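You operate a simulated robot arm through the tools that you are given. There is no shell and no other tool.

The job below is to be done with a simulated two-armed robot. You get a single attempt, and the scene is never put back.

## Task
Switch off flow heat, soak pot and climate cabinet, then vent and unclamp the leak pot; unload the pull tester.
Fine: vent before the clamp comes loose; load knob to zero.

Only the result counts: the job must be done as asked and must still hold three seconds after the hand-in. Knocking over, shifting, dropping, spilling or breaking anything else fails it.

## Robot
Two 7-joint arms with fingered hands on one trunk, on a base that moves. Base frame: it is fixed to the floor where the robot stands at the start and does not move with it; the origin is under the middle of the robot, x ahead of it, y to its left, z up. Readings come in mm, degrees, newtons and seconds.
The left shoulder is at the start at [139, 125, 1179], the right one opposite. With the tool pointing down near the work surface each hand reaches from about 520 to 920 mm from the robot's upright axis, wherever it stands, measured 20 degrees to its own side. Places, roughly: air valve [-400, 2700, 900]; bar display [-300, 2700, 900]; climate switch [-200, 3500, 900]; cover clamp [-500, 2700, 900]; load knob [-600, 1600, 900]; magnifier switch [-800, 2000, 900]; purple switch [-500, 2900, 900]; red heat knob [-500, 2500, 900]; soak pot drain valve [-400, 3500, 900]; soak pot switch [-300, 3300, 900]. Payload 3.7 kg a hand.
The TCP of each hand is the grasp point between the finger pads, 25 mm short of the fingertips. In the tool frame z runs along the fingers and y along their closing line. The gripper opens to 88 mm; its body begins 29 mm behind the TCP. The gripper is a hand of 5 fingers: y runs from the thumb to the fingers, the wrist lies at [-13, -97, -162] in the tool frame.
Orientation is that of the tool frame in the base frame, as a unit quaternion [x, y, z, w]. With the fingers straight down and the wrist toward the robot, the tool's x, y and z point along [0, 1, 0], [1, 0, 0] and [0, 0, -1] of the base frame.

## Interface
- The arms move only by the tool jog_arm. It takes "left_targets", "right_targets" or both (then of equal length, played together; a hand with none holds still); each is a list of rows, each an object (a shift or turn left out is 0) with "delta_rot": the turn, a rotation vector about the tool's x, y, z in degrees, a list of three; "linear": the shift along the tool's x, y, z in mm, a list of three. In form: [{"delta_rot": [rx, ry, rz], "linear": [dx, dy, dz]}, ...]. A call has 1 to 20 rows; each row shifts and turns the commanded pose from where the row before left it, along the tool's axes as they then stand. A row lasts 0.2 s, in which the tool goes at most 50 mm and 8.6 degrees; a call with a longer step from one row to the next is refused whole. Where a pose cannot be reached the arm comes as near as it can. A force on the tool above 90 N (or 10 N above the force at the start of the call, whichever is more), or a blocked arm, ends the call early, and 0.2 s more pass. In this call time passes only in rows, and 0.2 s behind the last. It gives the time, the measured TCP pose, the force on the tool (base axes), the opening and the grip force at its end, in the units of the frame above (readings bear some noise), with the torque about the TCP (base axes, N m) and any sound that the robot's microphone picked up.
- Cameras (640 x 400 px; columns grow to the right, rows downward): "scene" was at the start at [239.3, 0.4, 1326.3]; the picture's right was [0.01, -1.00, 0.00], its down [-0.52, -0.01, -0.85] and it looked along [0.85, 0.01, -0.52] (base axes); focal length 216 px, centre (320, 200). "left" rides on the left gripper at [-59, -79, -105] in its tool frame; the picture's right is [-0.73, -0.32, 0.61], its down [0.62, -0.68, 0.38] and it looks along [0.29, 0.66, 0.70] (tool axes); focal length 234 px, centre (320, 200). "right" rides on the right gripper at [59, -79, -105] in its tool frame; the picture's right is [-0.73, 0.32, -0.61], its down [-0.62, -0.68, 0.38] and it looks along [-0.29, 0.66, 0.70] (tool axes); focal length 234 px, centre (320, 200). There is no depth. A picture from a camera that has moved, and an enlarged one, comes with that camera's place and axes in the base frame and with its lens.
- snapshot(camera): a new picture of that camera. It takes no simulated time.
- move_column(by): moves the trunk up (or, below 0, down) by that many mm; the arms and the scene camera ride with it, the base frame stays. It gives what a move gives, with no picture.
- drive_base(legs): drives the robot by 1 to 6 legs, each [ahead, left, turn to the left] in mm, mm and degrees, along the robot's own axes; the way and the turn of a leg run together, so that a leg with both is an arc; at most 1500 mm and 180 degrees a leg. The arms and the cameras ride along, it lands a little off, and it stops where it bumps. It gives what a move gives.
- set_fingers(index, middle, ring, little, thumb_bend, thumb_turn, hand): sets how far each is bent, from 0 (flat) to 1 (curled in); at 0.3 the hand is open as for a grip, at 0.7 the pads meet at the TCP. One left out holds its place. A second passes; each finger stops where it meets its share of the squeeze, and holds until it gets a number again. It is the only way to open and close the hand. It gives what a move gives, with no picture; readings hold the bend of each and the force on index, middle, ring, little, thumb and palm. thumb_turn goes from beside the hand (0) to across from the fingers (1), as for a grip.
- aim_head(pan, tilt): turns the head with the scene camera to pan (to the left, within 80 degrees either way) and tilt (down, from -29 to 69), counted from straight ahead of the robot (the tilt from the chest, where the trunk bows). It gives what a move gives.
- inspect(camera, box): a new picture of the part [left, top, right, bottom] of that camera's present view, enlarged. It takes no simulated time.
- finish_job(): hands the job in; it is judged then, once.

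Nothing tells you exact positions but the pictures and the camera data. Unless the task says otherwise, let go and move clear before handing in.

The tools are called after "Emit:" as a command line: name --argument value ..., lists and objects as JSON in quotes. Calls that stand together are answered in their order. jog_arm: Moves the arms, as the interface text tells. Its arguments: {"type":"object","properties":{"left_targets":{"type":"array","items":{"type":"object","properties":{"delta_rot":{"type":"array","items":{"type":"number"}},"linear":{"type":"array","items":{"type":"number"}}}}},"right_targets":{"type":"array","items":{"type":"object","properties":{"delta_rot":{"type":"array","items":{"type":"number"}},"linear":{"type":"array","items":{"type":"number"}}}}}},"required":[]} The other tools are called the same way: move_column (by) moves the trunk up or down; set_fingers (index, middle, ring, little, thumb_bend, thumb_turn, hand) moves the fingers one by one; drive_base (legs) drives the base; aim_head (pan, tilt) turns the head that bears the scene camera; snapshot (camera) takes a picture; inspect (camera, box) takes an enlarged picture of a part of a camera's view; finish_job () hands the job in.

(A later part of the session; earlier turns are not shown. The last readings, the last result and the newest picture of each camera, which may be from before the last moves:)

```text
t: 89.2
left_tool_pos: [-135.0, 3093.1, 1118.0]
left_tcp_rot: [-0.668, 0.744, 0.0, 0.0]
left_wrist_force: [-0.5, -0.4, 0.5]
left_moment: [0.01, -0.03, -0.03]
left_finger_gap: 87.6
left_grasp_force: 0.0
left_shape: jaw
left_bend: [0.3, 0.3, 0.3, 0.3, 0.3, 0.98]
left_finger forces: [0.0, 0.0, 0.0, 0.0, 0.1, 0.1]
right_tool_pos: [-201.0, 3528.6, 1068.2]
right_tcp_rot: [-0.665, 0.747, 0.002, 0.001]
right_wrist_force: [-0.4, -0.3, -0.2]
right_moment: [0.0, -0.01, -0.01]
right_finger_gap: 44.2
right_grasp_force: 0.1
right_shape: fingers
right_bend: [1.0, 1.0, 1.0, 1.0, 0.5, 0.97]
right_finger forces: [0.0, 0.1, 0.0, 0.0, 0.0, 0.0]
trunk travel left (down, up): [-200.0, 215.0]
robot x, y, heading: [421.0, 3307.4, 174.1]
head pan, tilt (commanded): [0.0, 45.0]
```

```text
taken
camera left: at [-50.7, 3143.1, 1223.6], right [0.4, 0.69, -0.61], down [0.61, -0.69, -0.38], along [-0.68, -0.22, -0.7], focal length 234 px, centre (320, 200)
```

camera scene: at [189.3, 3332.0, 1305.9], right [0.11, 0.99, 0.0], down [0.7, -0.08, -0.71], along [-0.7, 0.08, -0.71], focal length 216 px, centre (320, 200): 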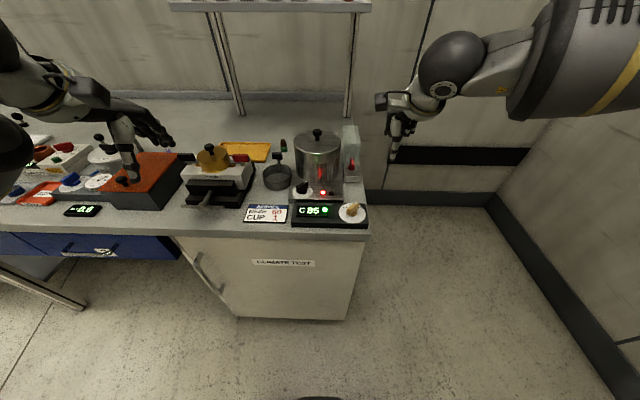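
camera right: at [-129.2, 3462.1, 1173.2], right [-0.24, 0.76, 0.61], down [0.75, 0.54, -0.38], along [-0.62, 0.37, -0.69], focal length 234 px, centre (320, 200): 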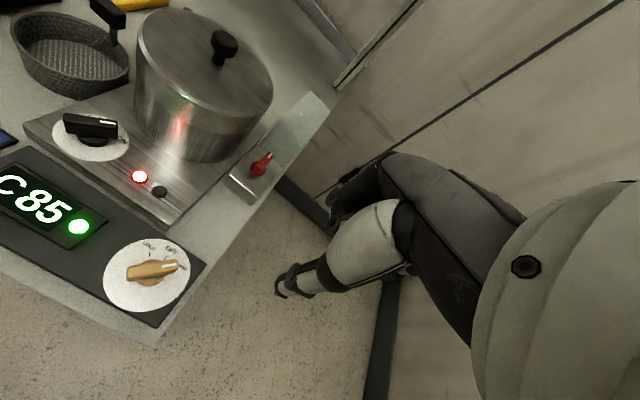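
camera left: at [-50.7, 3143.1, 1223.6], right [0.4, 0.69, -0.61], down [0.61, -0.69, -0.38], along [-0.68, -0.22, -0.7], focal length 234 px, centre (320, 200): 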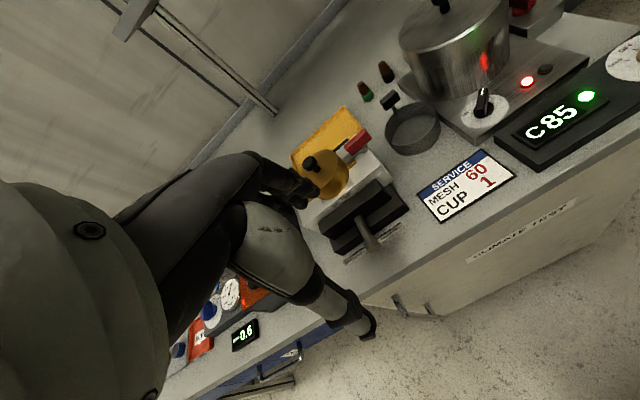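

Emit:
inspect --camera "right" --box '[90, 220, 220, 340]'

Emit:
inspect --camera "right" --box '[30, 90, 180, 210]'

Emit:
inspect --camera "scene" --box '[280, 170, 380, 240]'

Emit:
inspect --camera "left" --box '[430, 70, 530, 150]'

```text
3.33 times, centred on (155, 280) of right
camera zoom: at [-129.2, 3462.1, 1173.2], right [-0.24, 0.76, 0.61], down [0.75, 0.54, -0.38], along [-0.62, 0.37, -0.69], focal length 781 px, centre (870, -67)
```

zoom: 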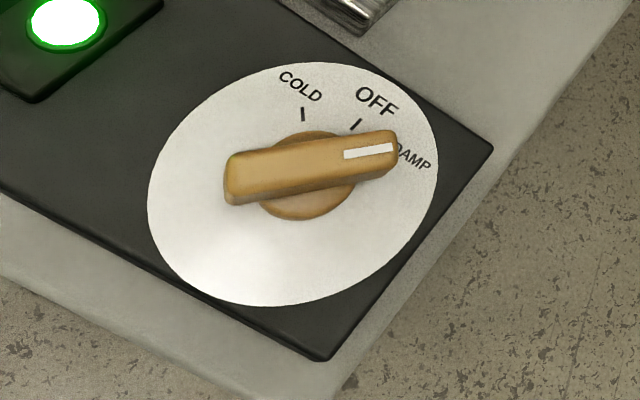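

```text
3.33 times, centred on (105, 150) of right
camera zoom: at [-129.2, 3462.1, 1173.2], right [-0.24, 0.76, 0.61], down [0.75, 0.54, -0.38], along [-0.62, 0.37, -0.69], focal length 781 px, centre (1037, 367)
```

zoom: 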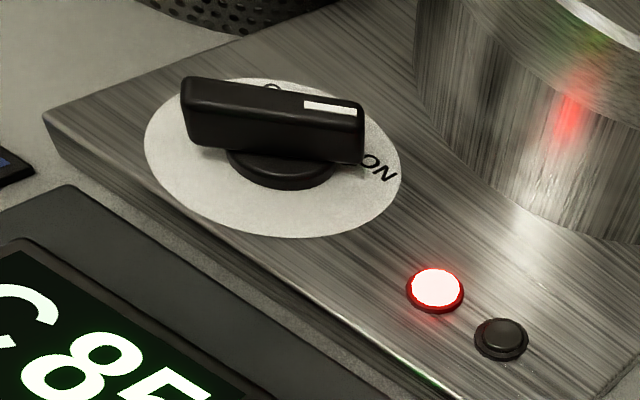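

```text
5.71 times, centred on (330, 205) of scene
camera zoom: at [189.3, 3332.0, 1305.9], right [0.11, 0.99, 0.0], down [0.7, -0.08, -0.71], along [-0.7, 0.08, -0.71], focal length 1234 px, centre (263, 171)
```

zoom: 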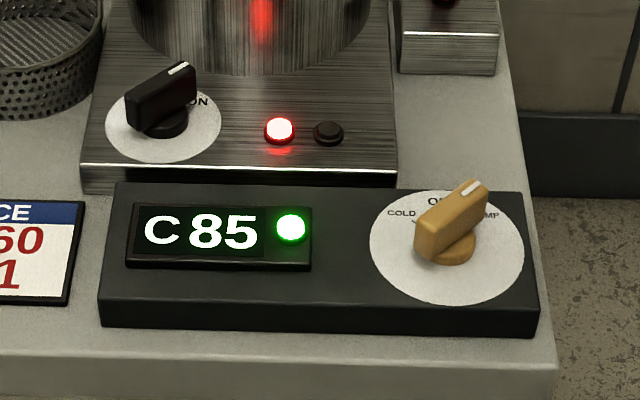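

```text
5.00 times, centred on (480, 110) of left
camera zoom: at [-50.7, 3143.1, 1223.6], right [0.4, 0.69, -0.61], down [0.61, -0.69, -0.38], along [-0.68, -0.22, -0.7], focal length 1171 px, centre (-480, 650)
```

zoom: 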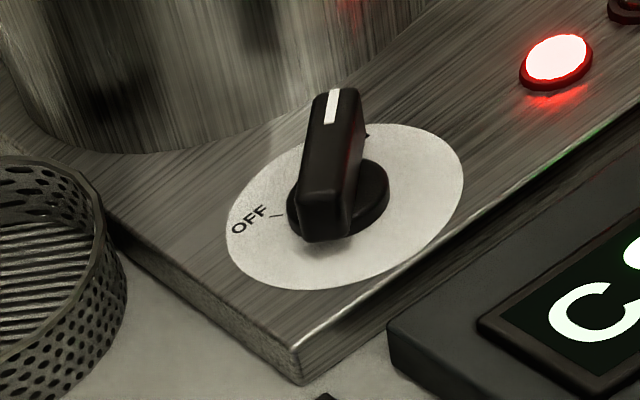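

Climate knob is at about (-177, 3459), top ≈905, pointing to DAMP, with OFF about 40° counter-clockwise. I'll grip it end-to-end with thumb and index at φ≈130° and turn it to OFF.

Emit:
set_fingers --hand "right" --index 0.42 --thumb_bend 0.42

Emit:
jog_arm --right_targets '[{"delta_rot": [0, 0, 8.5]}, {"delta_rot": [0, 0, 8.5]}, {"delta_rot": [0, 0, 8.5]}, {"delta_rot": [0, 0, 8.5]}, {"delta_rot": [0, 0, 8.5]}, {"linear": [6.9, -22.7, 22.7]}, {"linear": [6.9, -22.7, 22.7]}, {"linear": [6.9, -22.7, 22.7]}]'

Emit:
snapshot --camera "right"

Emit:
inspect --camera "scene" --box '[300, 130, 420, 230]'

```text
t: 90.2
left_tool_pos: [-135.9, 3092.4, 1119.0]
left_tcp_rot: [-0.668, 0.744, 0.001, 0.0]
left_wrist_force: [0.2, 0.9, -0.7]
left_moment: [-0.02, 0.03, 0.01]
left_finger_gap: 87.7
left_grasp_force: 0.0
left_shape: jaw
left_bend: [0.3, 0.3, 0.3, 0.3, 0.3, 0.98]
left_finger forces: [0.0, 0.0, 0.0, 0.0, 0.0, 0.0]
right_tool_pos: [-200.1, 3529.1, 1068.9]
right_tcp_rot: [-0.666, 0.746, 0.002, 0.001]
right_wrist_force: [-0.7, -0.4, 0.4]
right_moment: [-0.03, 0.0, 0.0]
right_finger_gap: 58.8
right_grasp_force: 0.0
right_shape: fingers
right_bend: [0.42, 1.0, 1.0, 1.0, 0.42, 0.97]
right_finger forces: [0.1, 0.0, 0.0, 0.0, 0.0, 0.0]
trunk travel left (down, up): [-200.0, 215.0]
robot x, y, heading: [424.7, 3308.0, 173.9]
head pan, tilt (commanded): [0.0, 45.0]
```

```text
t: 92.0
left_tool_pos: [-134.0, 3092.2, 1119.0]
left_tcp_rot: [-0.668, 0.744, 0.0, 0.0]
left_wrist_force: [0.2, -0.2, -0.5]
left_moment: [-0.04, 0.0, 0.01]
left_finger_gap: 87.6
left_grasp_force: 0.0
left_shape: jaw
left_bend: [0.3, 0.3, 0.3, 0.3, 0.3, 0.98]
left_finger forces: [0.0, 0.0, 0.0, 0.0, 0.0, 0.0]
right_tool_pos: [-171.5, 3464.3, 1000.6]
right_tcp_rot: [-0.35, 0.937, 0.002, 0.0]
right_wrist_force: [0.7, -0.2, 0.3]
right_moment: [-0.02, -0.01, 0.03]
right_finger_gap: 58.8
right_grasp_force: 0.1
right_shape: fingers
right_bend: [0.42, 1.0, 1.0, 1.0, 0.42, 0.97]
right_finger forces: [0.0, 0.1, 0.1, 0.0, 0.1, 0.0]
trunk travel left (down, up): [-200.0, 215.0]
robot x, y, heading: [421.7, 3305.4, 174.0]
head pan, tilt (commanded): [0.0, 45.0]
```

```text
taken
camera right: at [-163.6, 3366.1, 1104.9], right [0.34, 0.72, 0.61], down [0.92, -0.1, -0.39], along [-0.21, 0.69, -0.69], focal length 234 px, centre (320, 200)
```

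right: 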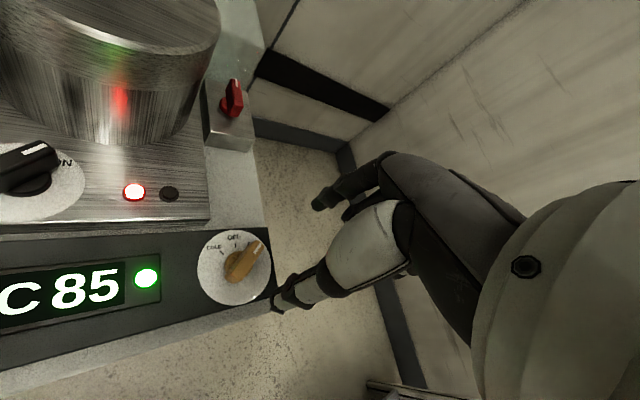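

```text
4.00 times, centred on (360, 180) of scene
camera zoom: at [189.6, 3331.6, 1305.9], right [0.11, 0.99, 0.0], down [0.7, -0.07, -0.71], along [-0.7, 0.08, -0.71], focal length 864 px, centre (160, 280)
```

zoom: 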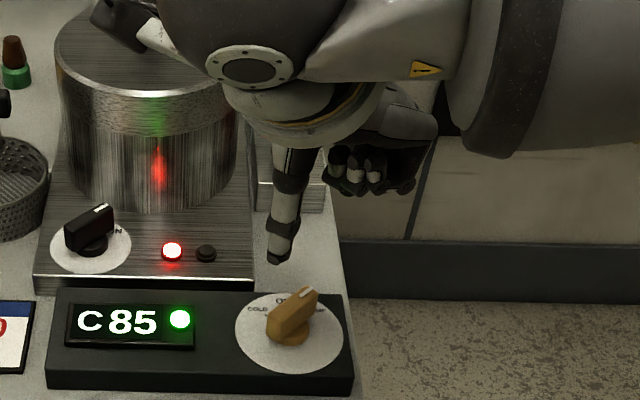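

Emit:
inspect --camera "right" --box '[190, 220, 290, 320]'

```text
4.00 times, centred on (240, 270) of right
camera zoom: at [-163.6, 3366.1, 1104.9], right [0.34, 0.72, 0.61], down [0.92, -0.1, -0.39], along [-0.21, 0.69, -0.69], focal length 937 px, centre (640, -80)
```

zoom: 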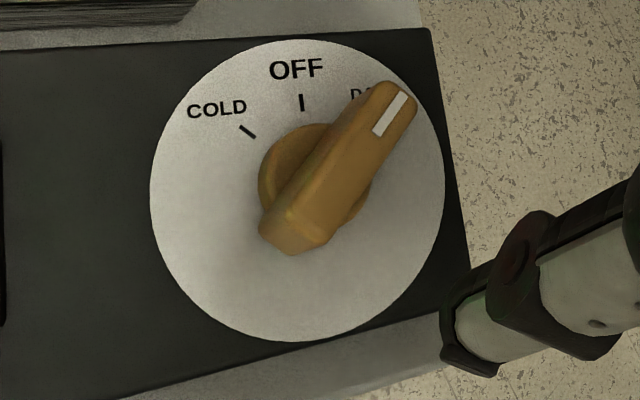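

Emit:
jog_arm --right_targets '[{"linear": [4.8, 3, 30]}, {"linear": [0, 0, 30]}, {"linear": [0, 0, 24]}]'

Emit:
inspect --camera "right" --box '[230, 150, 390, 320]'

Emit:
inspect --camera "scene" --box '[310, 150, 390, 225]'

```text
t: 92.8
left_tool_pos: [-134.0, 3093.6, 1119.2]
left_tcp_rot: [-0.668, 0.744, -0.001, 0.0]
left_wrist_force: [0.4, 0.1, 0.9]
left_moment: [-0.04, -0.01, 0.03]
left_finger_gap: 87.9
left_grasp_force: 0.1
left_shape: jaw
left_bend: [0.3, 0.3, 0.3, 0.3, 0.3, 0.98]
left_finger forces: [0.0, 0.0, 0.0, 0.1, 0.0, 0.0]
right_tool_pos: [-178.1, 3464.2, 915.1]
right_tcp_rot: [-0.35, 0.937, 0.002, 0.0]
right_wrist_force: [-0.5, 0.0, -0.9]
right_moment: [0.0, 0.0, 0.01]
right_finger_gap: 58.6
right_grasp_force: 0.1
right_shape: fingers
right_bend: [0.42, 1.0, 1.0, 1.0, 0.42, 0.97]
right_finger forces: [0.0, 0.0, 0.0, 0.0, 0.0, 0.0]
trunk travel left (down, up): [-200.0, 215.0]
robot x, y, heading: [423.8, 3305.7, 173.9]
head pan, tilt (commanded): [0.0, 45.0]
```

```text
2.35 times, centred on (310, 235) of right
camera zoom: at [-170.4, 3365.5, 1020.3], right [0.34, 0.72, 0.61], down [0.92, -0.1, -0.39], along [-0.21, 0.69, -0.69], focal length 551 px, centre (344, 118)
```

zoom: 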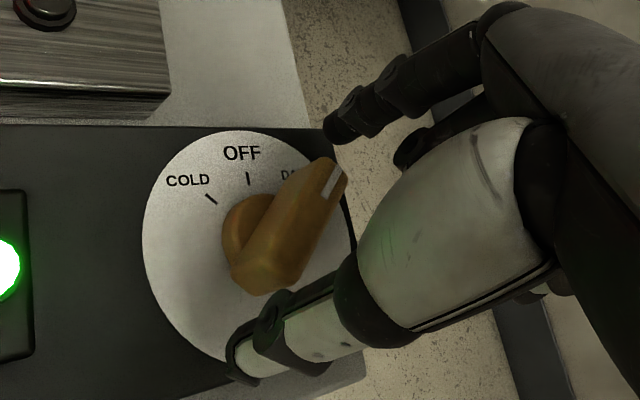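

```text
5.33 times, centred on (350, 188) of scene
camera zoom: at [189.6, 3332.0, 1305.9], right [0.11, 0.99, 0.0], down [0.7, -0.08, -0.71], along [-0.7, 0.08, -0.71], focal length 1152 px, centre (160, 267)
```

zoom: 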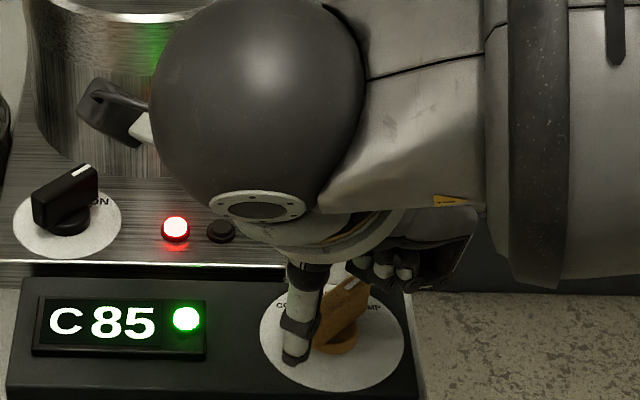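

Emit:
set_fingers --hand "right" --index 0.62 --thumb_bend 0.62

Emit:
inspect --camera "right" --box '[230, 150, 390, 320]'

Emit:
inspect --camera "scene" --box '[310, 150, 390, 225]'

```text
t: 93.8
left_tool_pos: [-133.9, 3092.2, 1119.4]
left_tcp_rot: [-0.668, 0.744, 0.0, 0.0]
left_wrist_force: [0.6, -0.8, -0.3]
left_moment: [-0.02, 0.02, 0.02]
left_finger_gap: 87.8
left_grasp_force: 0.0
left_shape: jaw
left_bend: [0.3, 0.3, 0.3, 0.3, 0.3, 0.98]
left_finger forces: [0.0, 0.0, 0.1, 0.0, 0.1, 0.1]
right_tool_pos: [-177.5, 3462.3, 916.5]
right_tcp_rot: [-0.35, 0.937, 0.001, 0.0]
right_wrist_force: [1.6, -0.6, -0.9]
right_moment: [0.02, -0.01, -0.03]
right_finger_gap: 33.7
right_grasp_force: 5.0
right_shape: fingers
right_bend: [0.54, 1.0, 1.0, 1.0, 0.55, 0.97]
right_finger forces: [4.3, 0.1, 0.0, 0.1, 5.3, 0.0]
trunk travel left (down, up): [-200.0, 215.0]
robot x, y, heading: [421.7, 3305.9, 174.2]
head pan, tilt (commanded): [0.0, 45.0]
```

```text
2.35 times, centred on (310, 235) of right
camera zoom: at [-169.8, 3365.4, 1020.9], right [0.34, 0.72, 0.61], down [0.92, -0.1, -0.39], along [-0.21, 0.69, -0.69], focal length 551 px, centre (344, 118)
```

zoom: 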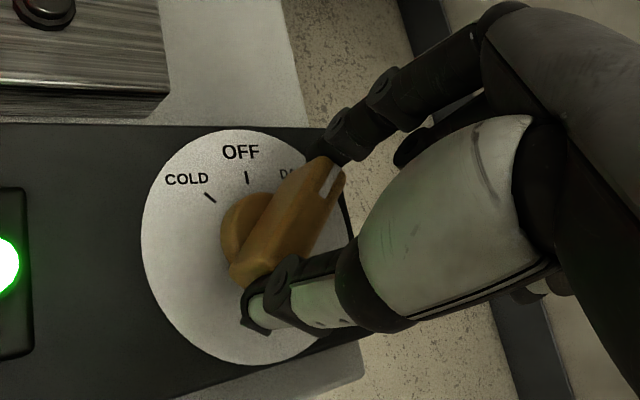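

```text
5.33 times, centred on (350, 188) of scene
camera zoom: at [190.0, 3331.9, 1306.0], right [0.11, 0.99, 0.0], down [0.7, -0.08, -0.71], along [-0.7, 0.08, -0.71], focal length 1152 px, centre (160, 267)
```

zoom: 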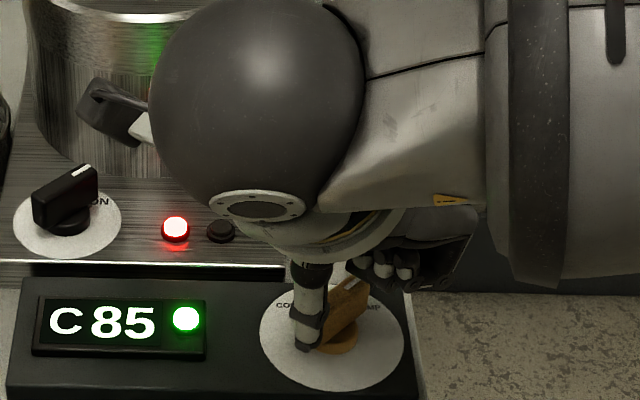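

Emit:
jog_arm --right_targets '[{"delta_rot": [0, 0, -5], "linear": [0.25, 0.43, 0]}, {"delta_rot": [0, 0, -5], "linear": [0.25, 0.43, 0]}, {"delta_rot": [0, 0, -5], "linear": [0.25, 0.43, 0]}, {"delta_rot": [0, 0, -5], "linear": [0.25, 0.43, 0]}]'

Emit:
inspect --camera "right" --box '[230, 150, 390, 320]'

Emit:
inspect --camera "scene" --box '[310, 150, 390, 225]'

```text
t: 94.8
left_tool_pos: [-134.2, 3091.9, 1119.3]
left_tcp_rot: [-0.669, 0.743, 0.0, 0.0]
left_wrist_force: [0.9, -0.7, 1.1]
left_moment: [0.05, 0.01, 0.0]
left_finger_gap: 87.8
left_grasp_force: 0.1
left_shape: jaw
left_bend: [0.3, 0.3, 0.3, 0.3, 0.3, 0.98]
left_finger forces: [0.0, 0.1, 0.0, 0.0, 0.0, 0.1]
right_tool_pos: [-179.3, 3464.9, 917.1]
right_tcp_rot: [-0.507, 0.862, 0.002, 0.0]
right_wrist_force: [1.5, 1.6, -1.1]
right_moment: [0.07, -0.03, -0.11]
right_finger_gap: 33.8
right_grasp_force: 5.0
right_shape: fingers
right_bend: [0.54, 1.0, 1.0, 1.0, 0.55, 0.96]
right_finger forces: [5.9, 0.0, 0.0, 0.0, 5.8, 0.0]
trunk travel left (down, up): [-200.0, 215.0]
robot x, y, heading: [420.4, 3306.2, 174.0]
head pan, tilt (commanded): [0.0, 45.0]
```

```text
2.35 times, centred on (310, 235) of right
camera zoom: at [-138.2, 3375.2, 1021.0], right [0.07, 0.79, 0.61], down [0.9, 0.22, -0.38], along [-0.44, 0.58, -0.69], focal length 551 px, centre (344, 118)
```

zoom: 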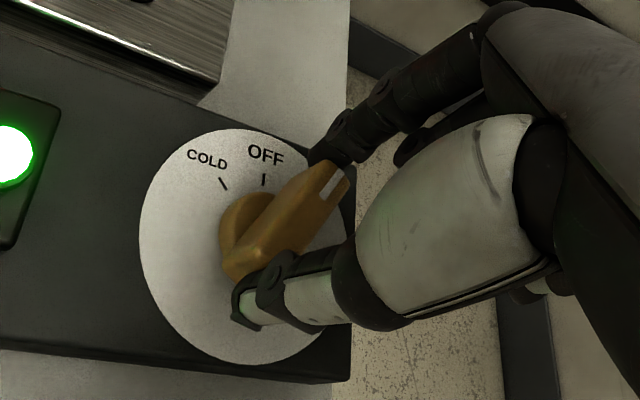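

```text
5.33 times, centred on (350, 188) of scene
camera zoom: at [190.0, 3332.2, 1306.0], right [0.11, 0.99, 0.0], down [0.7, -0.08, -0.71], along [-0.7, 0.08, -0.71], focal length 1152 px, centre (160, 267)
```

zoom: 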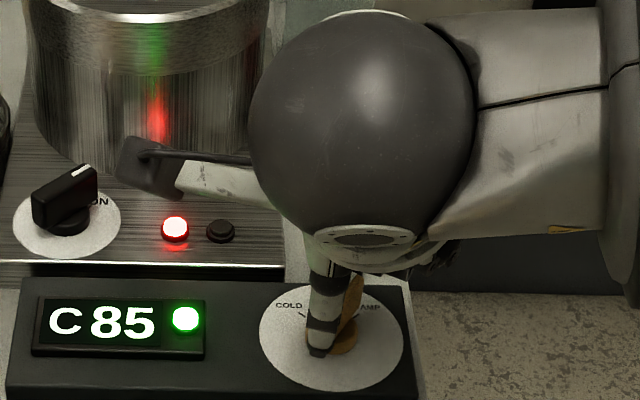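

Emit:
jog_arm --right_targets '[{"delta_rot": [0, 0, -5], "linear": [0.25, 0.43, 0]}, {"delta_rot": [0, 0, -5], "linear": [0.25, 0.43, 0]}, {"delta_rot": [0, 0, -5], "linear": [0.25, 0.43, 0]}]'

Emit:
inspect --camera "right" --box '[230, 150, 390, 320]'

Emit:
inspect --camera "scene" --box '[310, 150, 390, 225]'

```text
t: 95.7
left_tool_pos: [-134.0, 3093.6, 1119.3]
left_tcp_rot: [-0.668, 0.744, 0.001, 0.0]
left_wrist_force: [-0.4, -0.1, 0.4]
left_moment: [0.01, 0.0, 0.0]
left_finger_gap: 87.8
left_grasp_force: 0.1
left_shape: jaw
left_bend: [0.3, 0.3, 0.3, 0.3, 0.3, 0.98]
left_finger forces: [0.0, 0.0, 0.0, 0.1, 0.0, 0.1]
right_tool_pos: [-180.5, 3464.8, 916.8]
right_tcp_rot: [-0.616, 0.788, 0.003, -0.001]
right_wrist_force: [1.7, 2.3, -0.1]
right_moment: [0.05, -0.01, -0.11]
right_finger_gap: 34.0
right_grasp_force: 5.8
right_shape: fingers
right_bend: [0.54, 1.0, 1.0, 1.0, 0.55, 0.96]
right_finger forces: [5.8, 0.0, 0.0, 0.1, 5.6, 0.0]
trunk travel left (down, up): [-200.0, 215.0]
robot x, y, heading: [424.3, 3308.1, 173.7]
head pan, tilt (commanded): [0.0, 45.0]
```

```text
2.35 times, centred on (310, 235) of right
camera zoom: at [-117.9, 3389.0, 1021.0], right [-0.14, 0.78, 0.61], down [0.81, 0.44, -0.38], along [-0.57, 0.44, -0.69], focal length 551 px, centre (344, 118)
```

zoom: 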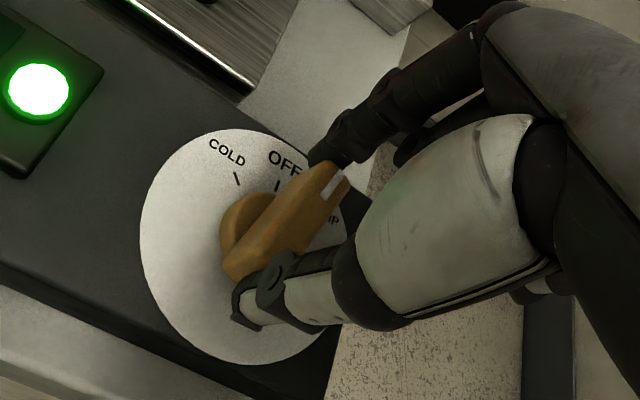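

```text
5.33 times, centred on (350, 188) of scene
camera zoom: at [190.0, 3332.3, 1306.0], right [0.11, 0.99, 0.0], down [0.7, -0.08, -0.71], along [-0.7, 0.08, -0.71], focal length 1152 px, centre (160, 267)
```

zoom: 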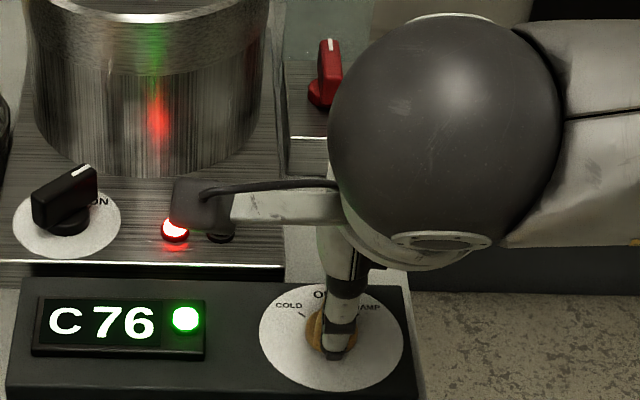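

Emit:
jog_arm --right_targets '[{"delta_rot": [0, 0, -4], "linear": [0.2, 0.35, 0]}, {"delta_rot": [0, 0, -3], "linear": [0.15, 0.26, 0]}]'

Emit:
inspect --camera "right" --box '[230, 150, 390, 320]'

Emit:
inspect --camera "scene" --box '[310, 150, 390, 225]'

```text
t: 96.2
left_tool_pos: [-135.7, 3093.2, 1118.1]
left_tcp_rot: [-0.669, 0.743, -0.001, 0.001]
left_wrist_force: [0.8, -0.7, 0.7]
left_moment: [-0.01, 0.0, -0.01]
left_finger_gap: 88.0
left_grasp_force: 0.1
left_shape: jaw
left_bend: [0.3, 0.3, 0.3, 0.3, 0.3, 0.98]
left_finger forces: [0.0, 0.1, 0.0, 0.1, 0.0, 0.0]
right_tool_pos: [-181.7, 3462.8, 916.5]
right_tcp_rot: [-0.662, 0.749, 0.002, 0.001]
right_wrist_force: [-0.1, 3.3, -1.6]
right_moment: [0.08, -0.01, -0.12]
right_finger_gap: 33.6
right_grasp_force: 5.6
right_shape: fingers
right_bend: [0.54, 1.0, 1.0, 1.0, 0.55, 0.96]
right_finger forces: [6.3, 0.1, 0.0, 0.0, 5.2, 0.1]
trunk travel left (down, up): [-200.0, 215.0]
robot x, y, heading: [423.1, 3308.6, 174.1]
head pan, tilt (commanded): [0.0, 45.0]
```

```text
2.35 times, centred on (310, 235) of right
camera zoom: at [-109.5, 3397.0, 1021.0], right [-0.23, 0.76, 0.61], down [0.75, 0.54, -0.38], along [-0.62, 0.37, -0.69], focal length 551 px, centre (344, 118)
```

zoom: 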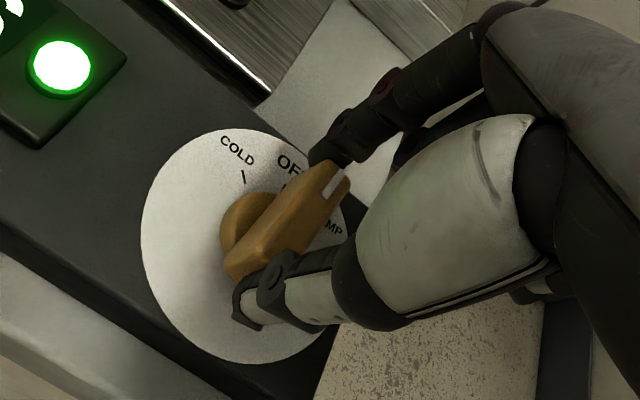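

```text
5.33 times, centred on (350, 188) of scene
camera zoom: at [190.0, 3332.3, 1306.0], right [0.11, 0.99, 0.0], down [0.7, -0.08, -0.71], along [-0.7, 0.07, -0.71], focal length 1152 px, centre (160, 267)
```

zoom: 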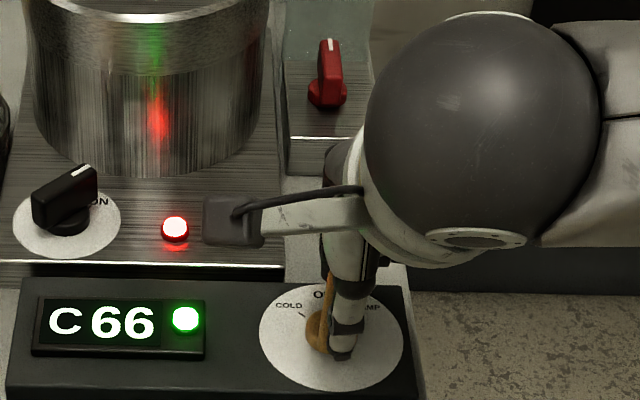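

Emit:
set_fingers --hand "right" --index 0.42 --thumb_bend 0.42

Emit:
jog_arm --right_targets '[{"linear": [0, 0, -40]}, {"linear": [0, 0, -40]}, {"linear": [0, 0, -40]}]'

Emit:
inspect --camera "right" --box '[200, 220, 320, 340]'

Emit:
inspect --camera "scene" --box '[310, 150, 390, 225]'

```text
t: 97.2
left_tool_pos: [-135.0, 3093.2, 1117.7]
left_tcp_rot: [-0.668, 0.744, 0.0, 0.0]
left_wrist_force: [0.5, 0.1, 0.9]
left_moment: [-0.01, 0.01, -0.01]
left_finger_gap: 87.6
left_grasp_force: 0.0
left_shape: jaw
left_bend: [0.3, 0.3, 0.3, 0.3, 0.3, 0.98]
left_finger forces: [0.1, 0.0, 0.1, 0.1, 0.1, 0.0]
right_tool_pos: [-180.1, 3463.8, 915.7]
right_tcp_rot: [-0.663, 0.748, 0.001, 0.0]
right_wrist_force: [0.9, -0.1, 0.1]
right_moment: [-0.02, -0.02, 0.0]
right_finger_gap: 58.7
right_grasp_force: 0.0
right_shape: fingers
right_bend: [0.42, 1.0, 1.0, 1.0, 0.42, 0.97]
right_finger forces: [0.1, 0.1, 0.0, 0.1, 0.0, 0.0]
trunk travel left (down, up): [-200.0, 215.0]
robot x, y, heading: [418.7, 3307.5, 174.0]
head pan, tilt (commanded): [0.0, 45.0]
```

```text
t: 98.0
left_tool_pos: [-133.2, 3092.0, 1118.3]
left_tcp_rot: [-0.668, 0.744, 0.0, 0.0]
left_wrist_force: [-0.4, 0.2, -0.3]
left_moment: [-0.02, -0.02, 0.0]
left_finger_gap: 87.6
left_grasp_force: 0.1
left_shape: jaw
left_bend: [0.3, 0.3, 0.3, 0.3, 0.3, 0.98]
left_finger forces: [0.1, 0.1, 0.0, 0.0, 0.0, 0.1]
right_tool_pos: [-180.2, 3463.6, 1035.8]
right_tcp_rot: [-0.662, 0.749, 0.002, 0.001]
right_wrist_force: [1.0, -0.4, -0.3]
right_moment: [-0.03, -0.01, 0.03]
right_finger_gap: 58.7
right_grasp_force: 0.0
right_shape: fingers
right_bend: [0.42, 1.0, 1.0, 1.0, 0.42, 0.97]
right_finger forces: [0.1, 0.1, 0.1, 0.0, 0.0, 0.1]
trunk travel left (down, up): [-200.0, 215.0]
robot x, y, heading: [422.7, 3308.5, 173.9]
head pan, tilt (commanded): [0.0, 45.0]
```

```text
3.33 times, centred on (260, 280) of right
camera zoom: at [-108.1, 3396.1, 1141.1], right [-0.23, 0.76, 0.61], down [0.75, 0.54, -0.38], along [-0.62, 0.37, -0.69], focal length 781 px, centre (520, -67)
```

zoom: 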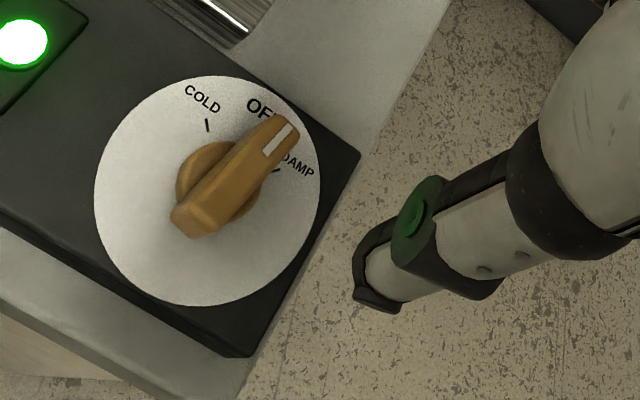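

```text
5.33 times, centred on (350, 188) of scene
camera zoom: at [190.5, 3331.7, 1306.2], right [0.11, 0.99, 0.0], down [0.7, -0.08, -0.71], along [-0.7, 0.08, -0.71], focal length 1152 px, centre (160, 267)
```

zoom: 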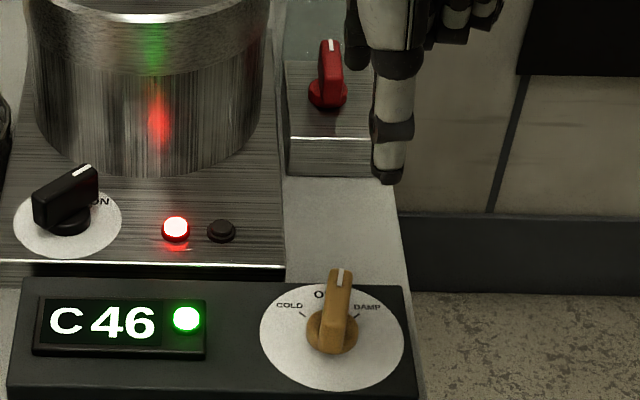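

The display is cooling (85→46), so the heating is off, but the pointer is still about 10° short of the OFF mark. I'll re-grip and nudge it fully onto OFF.

Emit:
jog_arm --right_targets '[{"linear": [0, 0, 40]}, {"linear": [0, 0, 40]}, {"linear": [0, 0, 39.5]}]'

Emit:
set_fingers --hand "right" --index 0.65 --thumb_bend 0.65

Emit:
jog_arm --right_targets '[{"delta_rot": [0, 0, -4], "linear": [0.2, 0.35, 0]}, {"delta_rot": [0, 0, -4], "linear": [0.2, 0.35, 0]}]'

Emit:
inspect --camera "scene" --box '[310, 150, 390, 225]'

Emit:
inspect --camera "right" --box '[230, 150, 390, 320]'

```text
t: 98.8
left_tool_pos: [-134.6, 3093.7, 1119.5]
left_tcp_rot: [-0.669, 0.744, -0.001, 0.0]
left_wrist_force: [-0.2, -0.4, -0.4]
left_moment: [0.01, 0.02, 0.01]
left_finger_gap: 87.7
left_grasp_force: 0.0
left_shape: jaw
left_bend: [0.3, 0.3, 0.3, 0.3, 0.3, 0.98]
left_finger forces: [0.1, 0.0, 0.0, 0.1, 0.0, 0.0]
right_tool_pos: [-180.5, 3465.8, 915.8]
right_tcp_rot: [-0.663, 0.749, 0.003, 0.001]
right_wrist_force: [-1.0, -0.8, 1.0]
right_moment: [0.04, 0.01, 0.01]
right_finger_gap: 59.0
right_grasp_force: 0.0
right_shape: fingers
right_bend: [0.42, 1.0, 1.0, 1.0, 0.42, 0.97]
right_finger forces: [0.0, 0.0, 0.0, 0.0, 0.0, 0.0]
trunk travel left (down, up): [-200.0, 215.0]
robot x, y, heading: [423.5, 3307.6, 173.8]
head pan, tilt (commanded): [0.0, 45.0]
```

```text
t: 99.8
left_tool_pos: [-133.8, 3091.1, 1118.1]
left_tcp_rot: [-0.668, 0.744, 0.0, 0.001]
left_wrist_force: [0.0, -0.3, 0.0]
left_moment: [0.02, -0.01, 0.01]
left_finger_gap: 87.7
left_grasp_force: 0.0
left_shape: jaw
left_bend: [0.3, 0.3, 0.3, 0.3, 0.3, 0.98]
left_finger forces: [0.1, 0.0, 0.1, 0.0, 0.0, 0.0]
right_tool_pos: [-181.0, 3464.4, 916.7]
right_tcp_rot: [-0.663, 0.749, 0.003, 0.002]
right_wrist_force: [0.6, 0.9, 0.6]
right_moment: [0.04, -0.01, -0.02]
right_finger_gap: 34.2
right_grasp_force: 6.7
right_shape: fingers
right_bend: [0.53, 1.0, 1.0, 1.0, 0.55, 0.97]
right_finger forces: [6.7, 0.0, 0.0, 0.1, 7.0, 0.0]
trunk travel left (down, up): [-200.0, 215.0]
robot x, y, heading: [420.2, 3310.3, 173.9]
head pan, tilt (commanded): [0.0, 45.0]
```

```text
t: 100.5
left_tool_pos: [-134.9, 3092.8, 1117.5]
left_tcp_rot: [-0.669, 0.744, 0.0, 0.0]
left_wrist_force: [-0.2, -1.1, -0.2]
left_moment: [-0.03, 0.01, 0.01]
left_finger_gap: 87.8
left_grasp_force: 0.1
left_shape: jaw
left_bend: [0.3, 0.3, 0.3, 0.3, 0.3, 0.98]
left_finger forces: [0.0, 0.1, 0.1, 0.0, 0.0, 0.0]
right_tool_pos: [-181.0, 3463.5, 916.3]
right_tcp_rot: [0.714, -0.7, -0.002, 0.0]
right_wrist_force: [0.6, -0.4, -1.3]
right_moment: [-0.03, 0.01, 0.02]
right_finger_gap: 33.6
right_grasp_force: 5.9
right_shape: fingers
right_bend: [0.54, 1.0, 1.0, 1.0, 0.55, 0.97]
right_finger forces: [5.1, 0.0, 0.0, 0.0, 6.3, 0.0]
trunk travel left (down, up): [-200.0, 215.0]
robot x, y, heading: [422.4, 3307.6, 173.7]
head pan, tilt (commanded): [0.0, 45.0]
```

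```text
5.33 times, centred on (350, 188) of scene
camera zoom: at [189.9, 3332.2, 1305.9], right [0.11, 0.99, 0.0], down [0.7, -0.08, -0.71], along [-0.7, 0.07, -0.71], focal length 1152 px, centre (160, 267)
```

zoom: 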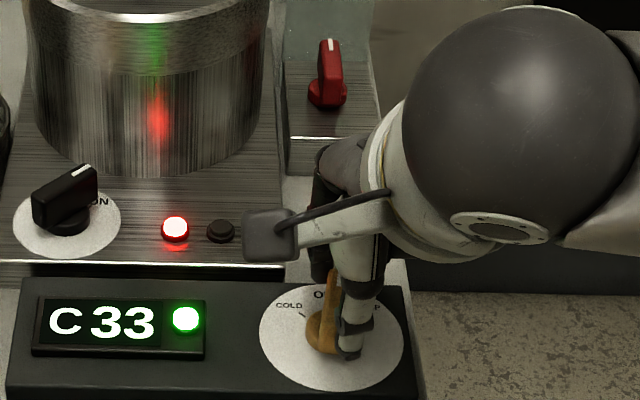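

```text
2.35 times, centred on (310, 235) of right
camera zoom: at [-101.2, 3406.8, 1021.2], right [-0.34, 0.72, 0.61], down [0.67, 0.64, -0.38], along [-0.66, 0.28, -0.69], focal length 551 px, centre (344, 118)
```

zoom: 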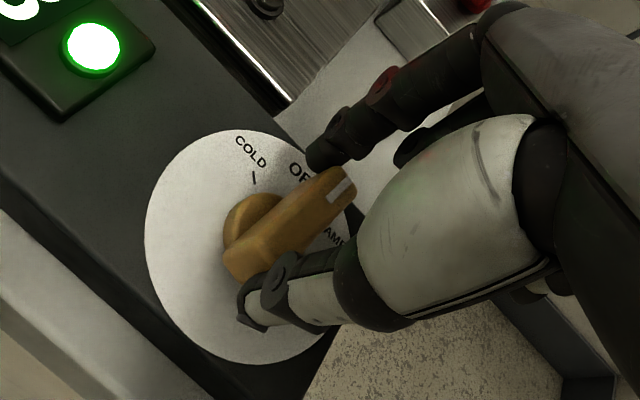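

Emit:
set_fingers --hand "right" --index 0.42 --thumb_bend 0.42

Emit:
jog_arm --right_targets '[{"linear": [0, 0, -40]}, {"linear": [0, 0, -40]}, {"linear": [0, 0, -40]}]'

Emit:
inspect --camera "right" --box '[200, 220, 320, 340]'

Emit:
inspect --camera "scene" --box '[310, 150, 390, 225]'

```text
t: 101.5
left_tool_pos: [-134.8, 3092.1, 1118.3]
left_tcp_rot: [-0.669, 0.743, 0.0, 0.0]
left_wrist_force: [0.9, 0.1, 0.9]
left_moment: [0.01, -0.02, -0.01]
left_finger_gap: 87.5
left_grasp_force: 0.1
left_shape: jaw
left_bend: [0.3, 0.3, 0.3, 0.3, 0.3, 0.98]
left_finger forces: [0.0, 0.0, 0.1, 0.0, 0.0, 0.1]
right_tool_pos: [-182.2, 3464.1, 917.5]
right_tcp_rot: [0.713, -0.701, -0.002, -0.001]
right_wrist_force: [-0.1, 0.1, -0.3]
right_moment: [0.0, 0.03, 0.01]
right_finger_gap: 58.6
right_grasp_force: 0.1
right_shape: fingers
right_bend: [0.42, 1.0, 1.0, 1.0, 0.42, 0.97]
right_finger forces: [0.0, 0.0, 0.0, 0.0, 0.0, 0.0]
trunk travel left (down, up): [-200.0, 215.0]
robot x, y, heading: [426.7, 3307.7, 173.6]
head pan, tilt (commanded): [0.0, 45.0]
```

```text
t: 102.2
left_tool_pos: [-133.7, 3092.0, 1118.0]
left_tcp_rot: [-0.668, 0.744, -0.001, 0.001]
left_wrist_force: [0.5, 0.6, -0.1]
left_moment: [0.04, 0.02, 0.01]
left_finger_gap: 87.6
left_grasp_force: 0.1
left_shape: jaw
left_bend: [0.3, 0.3, 0.3, 0.3, 0.3, 0.98]
left_finger forces: [0.0, 0.0, 0.0, 0.0, 0.0, 0.0]
right_tool_pos: [-181.9, 3464.6, 1037.6]
right_tcp_rot: [0.713, -0.701, -0.003, 0.0]
right_wrist_force: [-0.3, 0.5, -0.1]
right_moment: [-0.03, 0.01, 0.02]
right_finger_gap: 58.8
right_grasp_force: 0.0
right_shape: fingers
right_bend: [0.42, 1.0, 1.0, 1.0, 0.42, 0.97]
right_finger forces: [0.1, 0.0, 0.0, 0.0, 0.1, 0.1]
trunk travel left (down, up): [-200.0, 215.0]
robot x, y, heading: [422.0, 3311.0, 174.0]
head pan, tilt (commanded): [0.0, 45.0]
```

```text
3.33 times, centred on (260, 280) of right
camera zoom: at [-100.7, 3406.8, 1142.6], right [-0.33, 0.72, 0.61], down [0.67, 0.64, -0.38], along [-0.66, 0.28, -0.69], focal length 781 px, centre (520, -67)
```

zoom: 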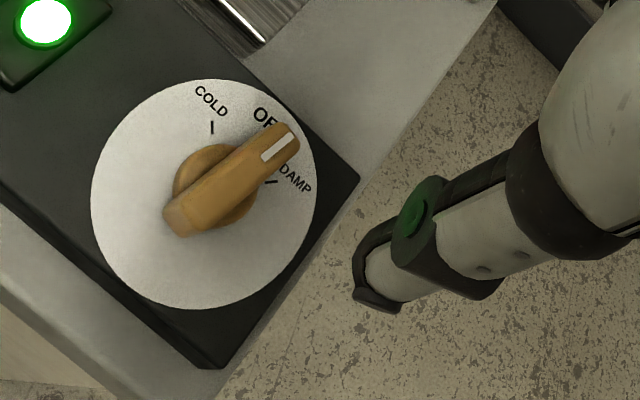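

```text
5.33 times, centred on (350, 188) of scene
camera zoom: at [190.5, 3331.7, 1306.2], right [0.11, 0.99, 0.0], down [0.7, -0.07, -0.71], along [-0.7, 0.08, -0.71], focal length 1152 px, centre (160, 267)
```

zoom: 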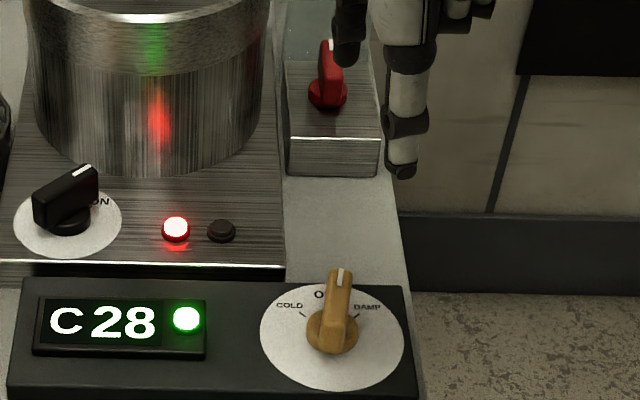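

Emit:
jog_arm --right_targets '[{"delta_rot": [0, 0, 7.7]}, {"delta_rot": [0, 0, 7.7]}, {"delta_rot": [0, 0, 7.7]}, {"linear": [-0.7, -3, 40]}, {"linear": [0, 0, 40]}, {"linear": [0, 0, 41]}]'

Emit:
inspect --camera "right" --box '[230, 150, 390, 320]'

Emit:
set_fingers --hand "right" --index 0.75 --thumb_bend 0.75

Emit:
inspect --camera "right" --box '[230, 150, 390, 320]'

```text
t: 103.7
left_tool_pos: [-134.7, 3093.1, 1118.0]
left_tcp_rot: [-0.669, 0.744, 0.0, 0.001]
left_wrist_force: [-0.5, 0.2, 0.6]
left_moment: [0.01, 0.0, -0.02]
left_finger_gap: 87.9
left_grasp_force: 0.1
left_shape: jaw
left_bend: [0.3, 0.3, 0.3, 0.3, 0.3, 0.98]
left_finger forces: [0.0, 0.0, 0.0, 0.0, 0.0, 0.0]
right_tool_pos: [-179.5, 3463.2, 914.3]
right_tcp_rot: [-0.559, 0.829, 0.003, 0.001]
right_wrist_force: [0.2, 1.0, 0.4]
right_moment: [0.02, 0.0, 0.01]
right_finger_gap: 58.9
right_grasp_force: 0.1
right_shape: fingers
right_bend: [0.42, 1.0, 1.0, 1.0, 0.42, 0.97]
right_finger forces: [0.1, 0.1, 0.1, 0.0, 0.0, 0.0]
trunk travel left (down, up): [-200.0, 215.0]
robot x, y, heading: [422.6, 3307.7, 173.8]
head pan, tilt (commanded): [0.0, 45.0]
```

```text
2.35 times, centred on (310, 235) of right
camera zoom: at [-127.7, 3379.5, 1019.3], right [-0.03, 0.79, 0.61], down [0.87, 0.32, -0.38], along [-0.5, 0.52, -0.69], focal length 551 px, centre (344, 118)
```

zoom: 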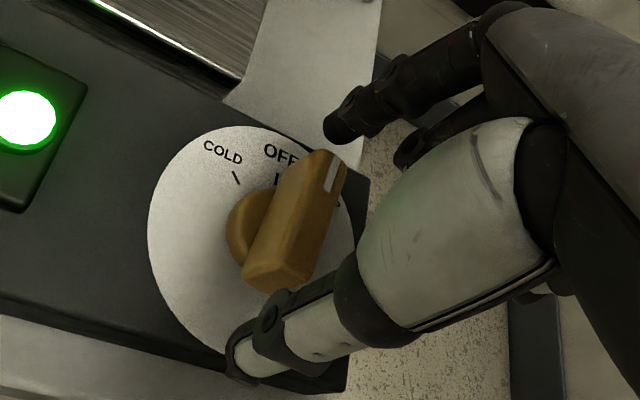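

```text
t: 104.7
left_tool_pos: [-133.5, 3092.4, 1117.8]
left_tcp_rot: [-0.669, 0.743, 0.0, 0.0]
left_wrist_force: [0.1, -0.8, 0.0]
left_moment: [0.01, 0.01, 0.0]
left_finger_gap: 87.4
left_grasp_force: 0.0
left_shape: jaw
left_bend: [0.3, 0.3, 0.3, 0.3, 0.3, 0.98]
left_finger forces: [0.0, 0.1, 0.1, 0.1, 0.1, 0.0]
right_tool_pos: [-178.1, 3463.2, 915.1]
right_tcp_rot: [-0.559, 0.829, 0.003, 0.0]
right_wrist_force: [-1.5, 1.6, -0.2]
right_moment: [0.07, 0.04, -0.01]
right_finger_gap: 32.1
right_grasp_force: 10.2
right_shape: fingers
right_bend: [0.54, 1.0, 1.0, 1.0, 0.57, 0.97]
right_finger forces: [11.4, 0.0, 0.0, 0.0, 9.3, 0.1]
trunk travel left (down, up): [-200.0, 215.0]
robot x, y, heading: [420.1, 3312.9, 174.0]
head pan, tilt (commanded): [0.0, 45.0]
```

```text
2.35 times, centred on (310, 235) of right
camera zoom: at [-127.6, 3379.6, 1019.9], right [-0.02, 0.79, 0.61], down [0.87, 0.32, -0.38], along [-0.5, 0.52, -0.69], focal length 551 px, centre (344, 118)
```

zoom: 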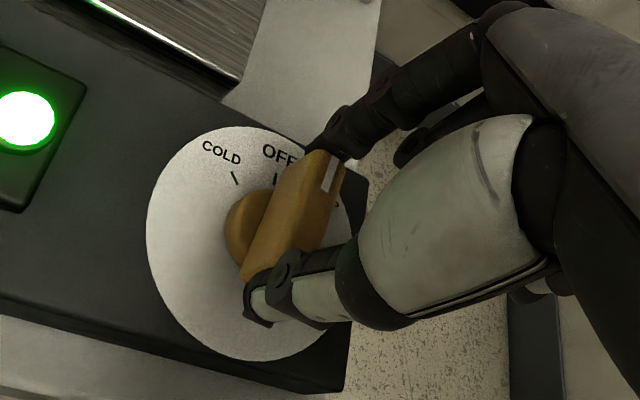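

Emit:
jog_arm --right_targets '[{"delta_rot": [0, 0, -4], "linear": [0.2, 0.4, 0]}, {"delta_rot": [0, 0, -4], "linear": [0.2, 0.4, 0]}, {"delta_rot": [0, 0, -4], "linear": [0.2, 0.4, 0]}, {"delta_rot": [0, 0, -3], "linear": [0.15, 0.3, 0]}]'

Emit:
set_fingers --hand "right" --index 0.42 --thumb_bend 0.42

Emit:
jog_arm --right_targets '[{"linear": [0, 0, -40]}, {"linear": [0, 0, -40]}, {"linear": [0, 0, -40]}]'

Emit:
inspect --camera "right" --box '[200, 220, 320, 340]'

Emit:
inspect --camera "scene" --box '[310, 150, 390, 225]'

```text
t: 105.7
left_tool_pos: [-135.5, 3092.1, 1120.5]
left_tcp_rot: [-0.669, 0.744, 0.0, 0.0]
left_wrist_force: [-0.3, 0.3, -0.4]
left_moment: [0.0, 0.0, 0.02]
left_finger_gap: 87.8
left_grasp_force: 0.0
left_shape: jaw
left_bend: [0.3, 0.3, 0.3, 0.3, 0.3, 0.98]
left_finger forces: [0.0, 0.1, 0.0, 0.1, 0.0, 0.1]
right_tool_pos: [-181.1, 3464.6, 915.4]
right_tcp_rot: [-0.663, 0.749, 0.002, 0.002]
right_wrist_force: [1.5, 5.6, -1.2]
right_moment: [0.1, 0.01, -0.13]
right_finger_gap: 32.3
right_grasp_force: 10.3
right_shape: fingers
right_bend: [0.54, 1.0, 1.0, 1.0, 0.57, 0.96]
right_finger forces: [11.1, 0.1, 0.0, 0.0, 9.6, 0.1]
trunk travel left (down, up): [-200.0, 215.0]
robot x, y, heading: [422.1, 3309.9, 173.9]
head pan, tilt (commanded): [0.0, 45.0]
```

```text
t: 106.7
left_tool_pos: [-133.7, 3092.8, 1118.2]
left_tcp_rot: [-0.668, 0.744, -0.001, 0.0]
left_wrist_force: [-0.3, 0.3, -0.1]
left_moment: [0.02, 0.03, -0.03]
left_finger_gap: 87.7
left_grasp_force: 0.1
left_shape: jaw
left_bend: [0.3, 0.3, 0.3, 0.3, 0.3, 0.98]
left_finger forces: [0.0, 0.0, 0.0, 0.0, 0.0, 0.1]
right_tool_pos: [-180.3, 3463.3, 915.2]
right_tcp_rot: [-0.662, 0.749, 0.002, 0.001]
right_wrist_force: [0.4, 0.1, -0.3]
right_moment: [0.06, -0.02, 0.0]
right_finger_gap: 58.7
right_grasp_force: 0.0
right_shape: fingers
right_bend: [0.42, 1.0, 1.0, 1.0, 0.42, 0.97]
right_finger forces: [0.0, 0.0, 0.0, 0.0, 0.1, 0.0]
trunk travel left (down, up): [-200.0, 215.0]
robot x, y, heading: [421.2, 3304.6, 173.9]
head pan, tilt (commanded): [0.0, 45.0]
```

```text
t: 107.5
left_tool_pos: [-134.4, 3092.6, 1120.2]
left_tcp_rot: [-0.668, 0.744, 0.0, 0.0]
left_wrist_force: [0.4, 0.5, 0.2]
left_moment: [0.0, -0.01, -0.01]
left_finger_gap: 87.6
left_grasp_force: 0.1
left_shape: jaw
left_bend: [0.3, 0.3, 0.3, 0.3, 0.3, 0.98]
left_finger forces: [0.0, 0.1, 0.0, 0.0, 0.0, 0.0]
right_tool_pos: [-178.2, 3463.9, 1037.0]
right_tcp_rot: [-0.661, 0.75, 0.002, 0.001]
right_wrist_force: [0.2, 0.1, 0.0]
right_moment: [0.02, -0.02, 0.0]
right_finger_gap: 59.0
right_grasp_force: 0.0
right_shape: fingers
right_bend: [0.42, 1.0, 1.0, 1.0, 0.42, 0.97]
right_finger forces: [0.0, 0.0, 0.1, 0.1, 0.0, 0.1]
trunk travel left (down, up): [-200.0, 215.0]
robot x, y, heading: [424.0, 3307.1, 174.2]
head pan, tilt (commanded): [0.0, 45.0]
```

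```text
3.33 times, centred on (260, 280) of right
camera zoom: at [-107.6, 3395.3, 1142.3], right [-0.23, 0.76, 0.61], down [0.75, 0.54, -0.38], along [-0.62, 0.37, -0.69], focal length 781 px, centre (520, -67)
```

zoom: 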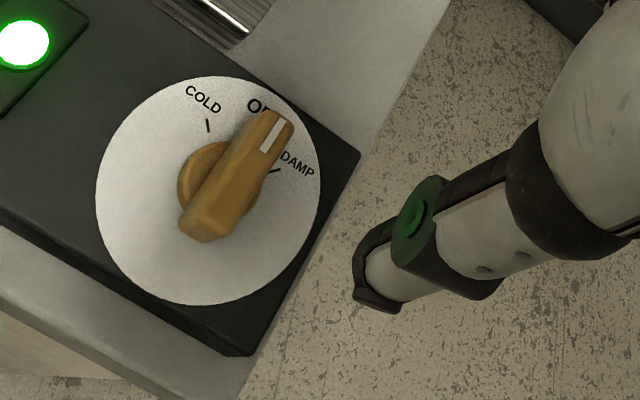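

```text
5.33 times, centred on (350, 188) of scene
camera zoom: at [190.6, 3331.7, 1306.2], right [0.11, 0.99, 0.0], down [0.7, -0.07, -0.71], along [-0.7, 0.08, -0.71], focal length 1152 px, centre (160, 267)
```

zoom: 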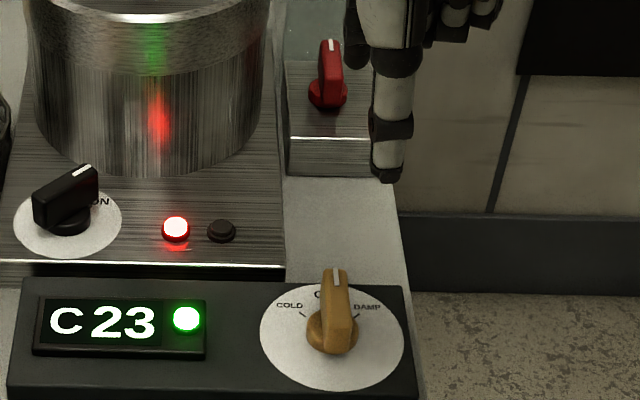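

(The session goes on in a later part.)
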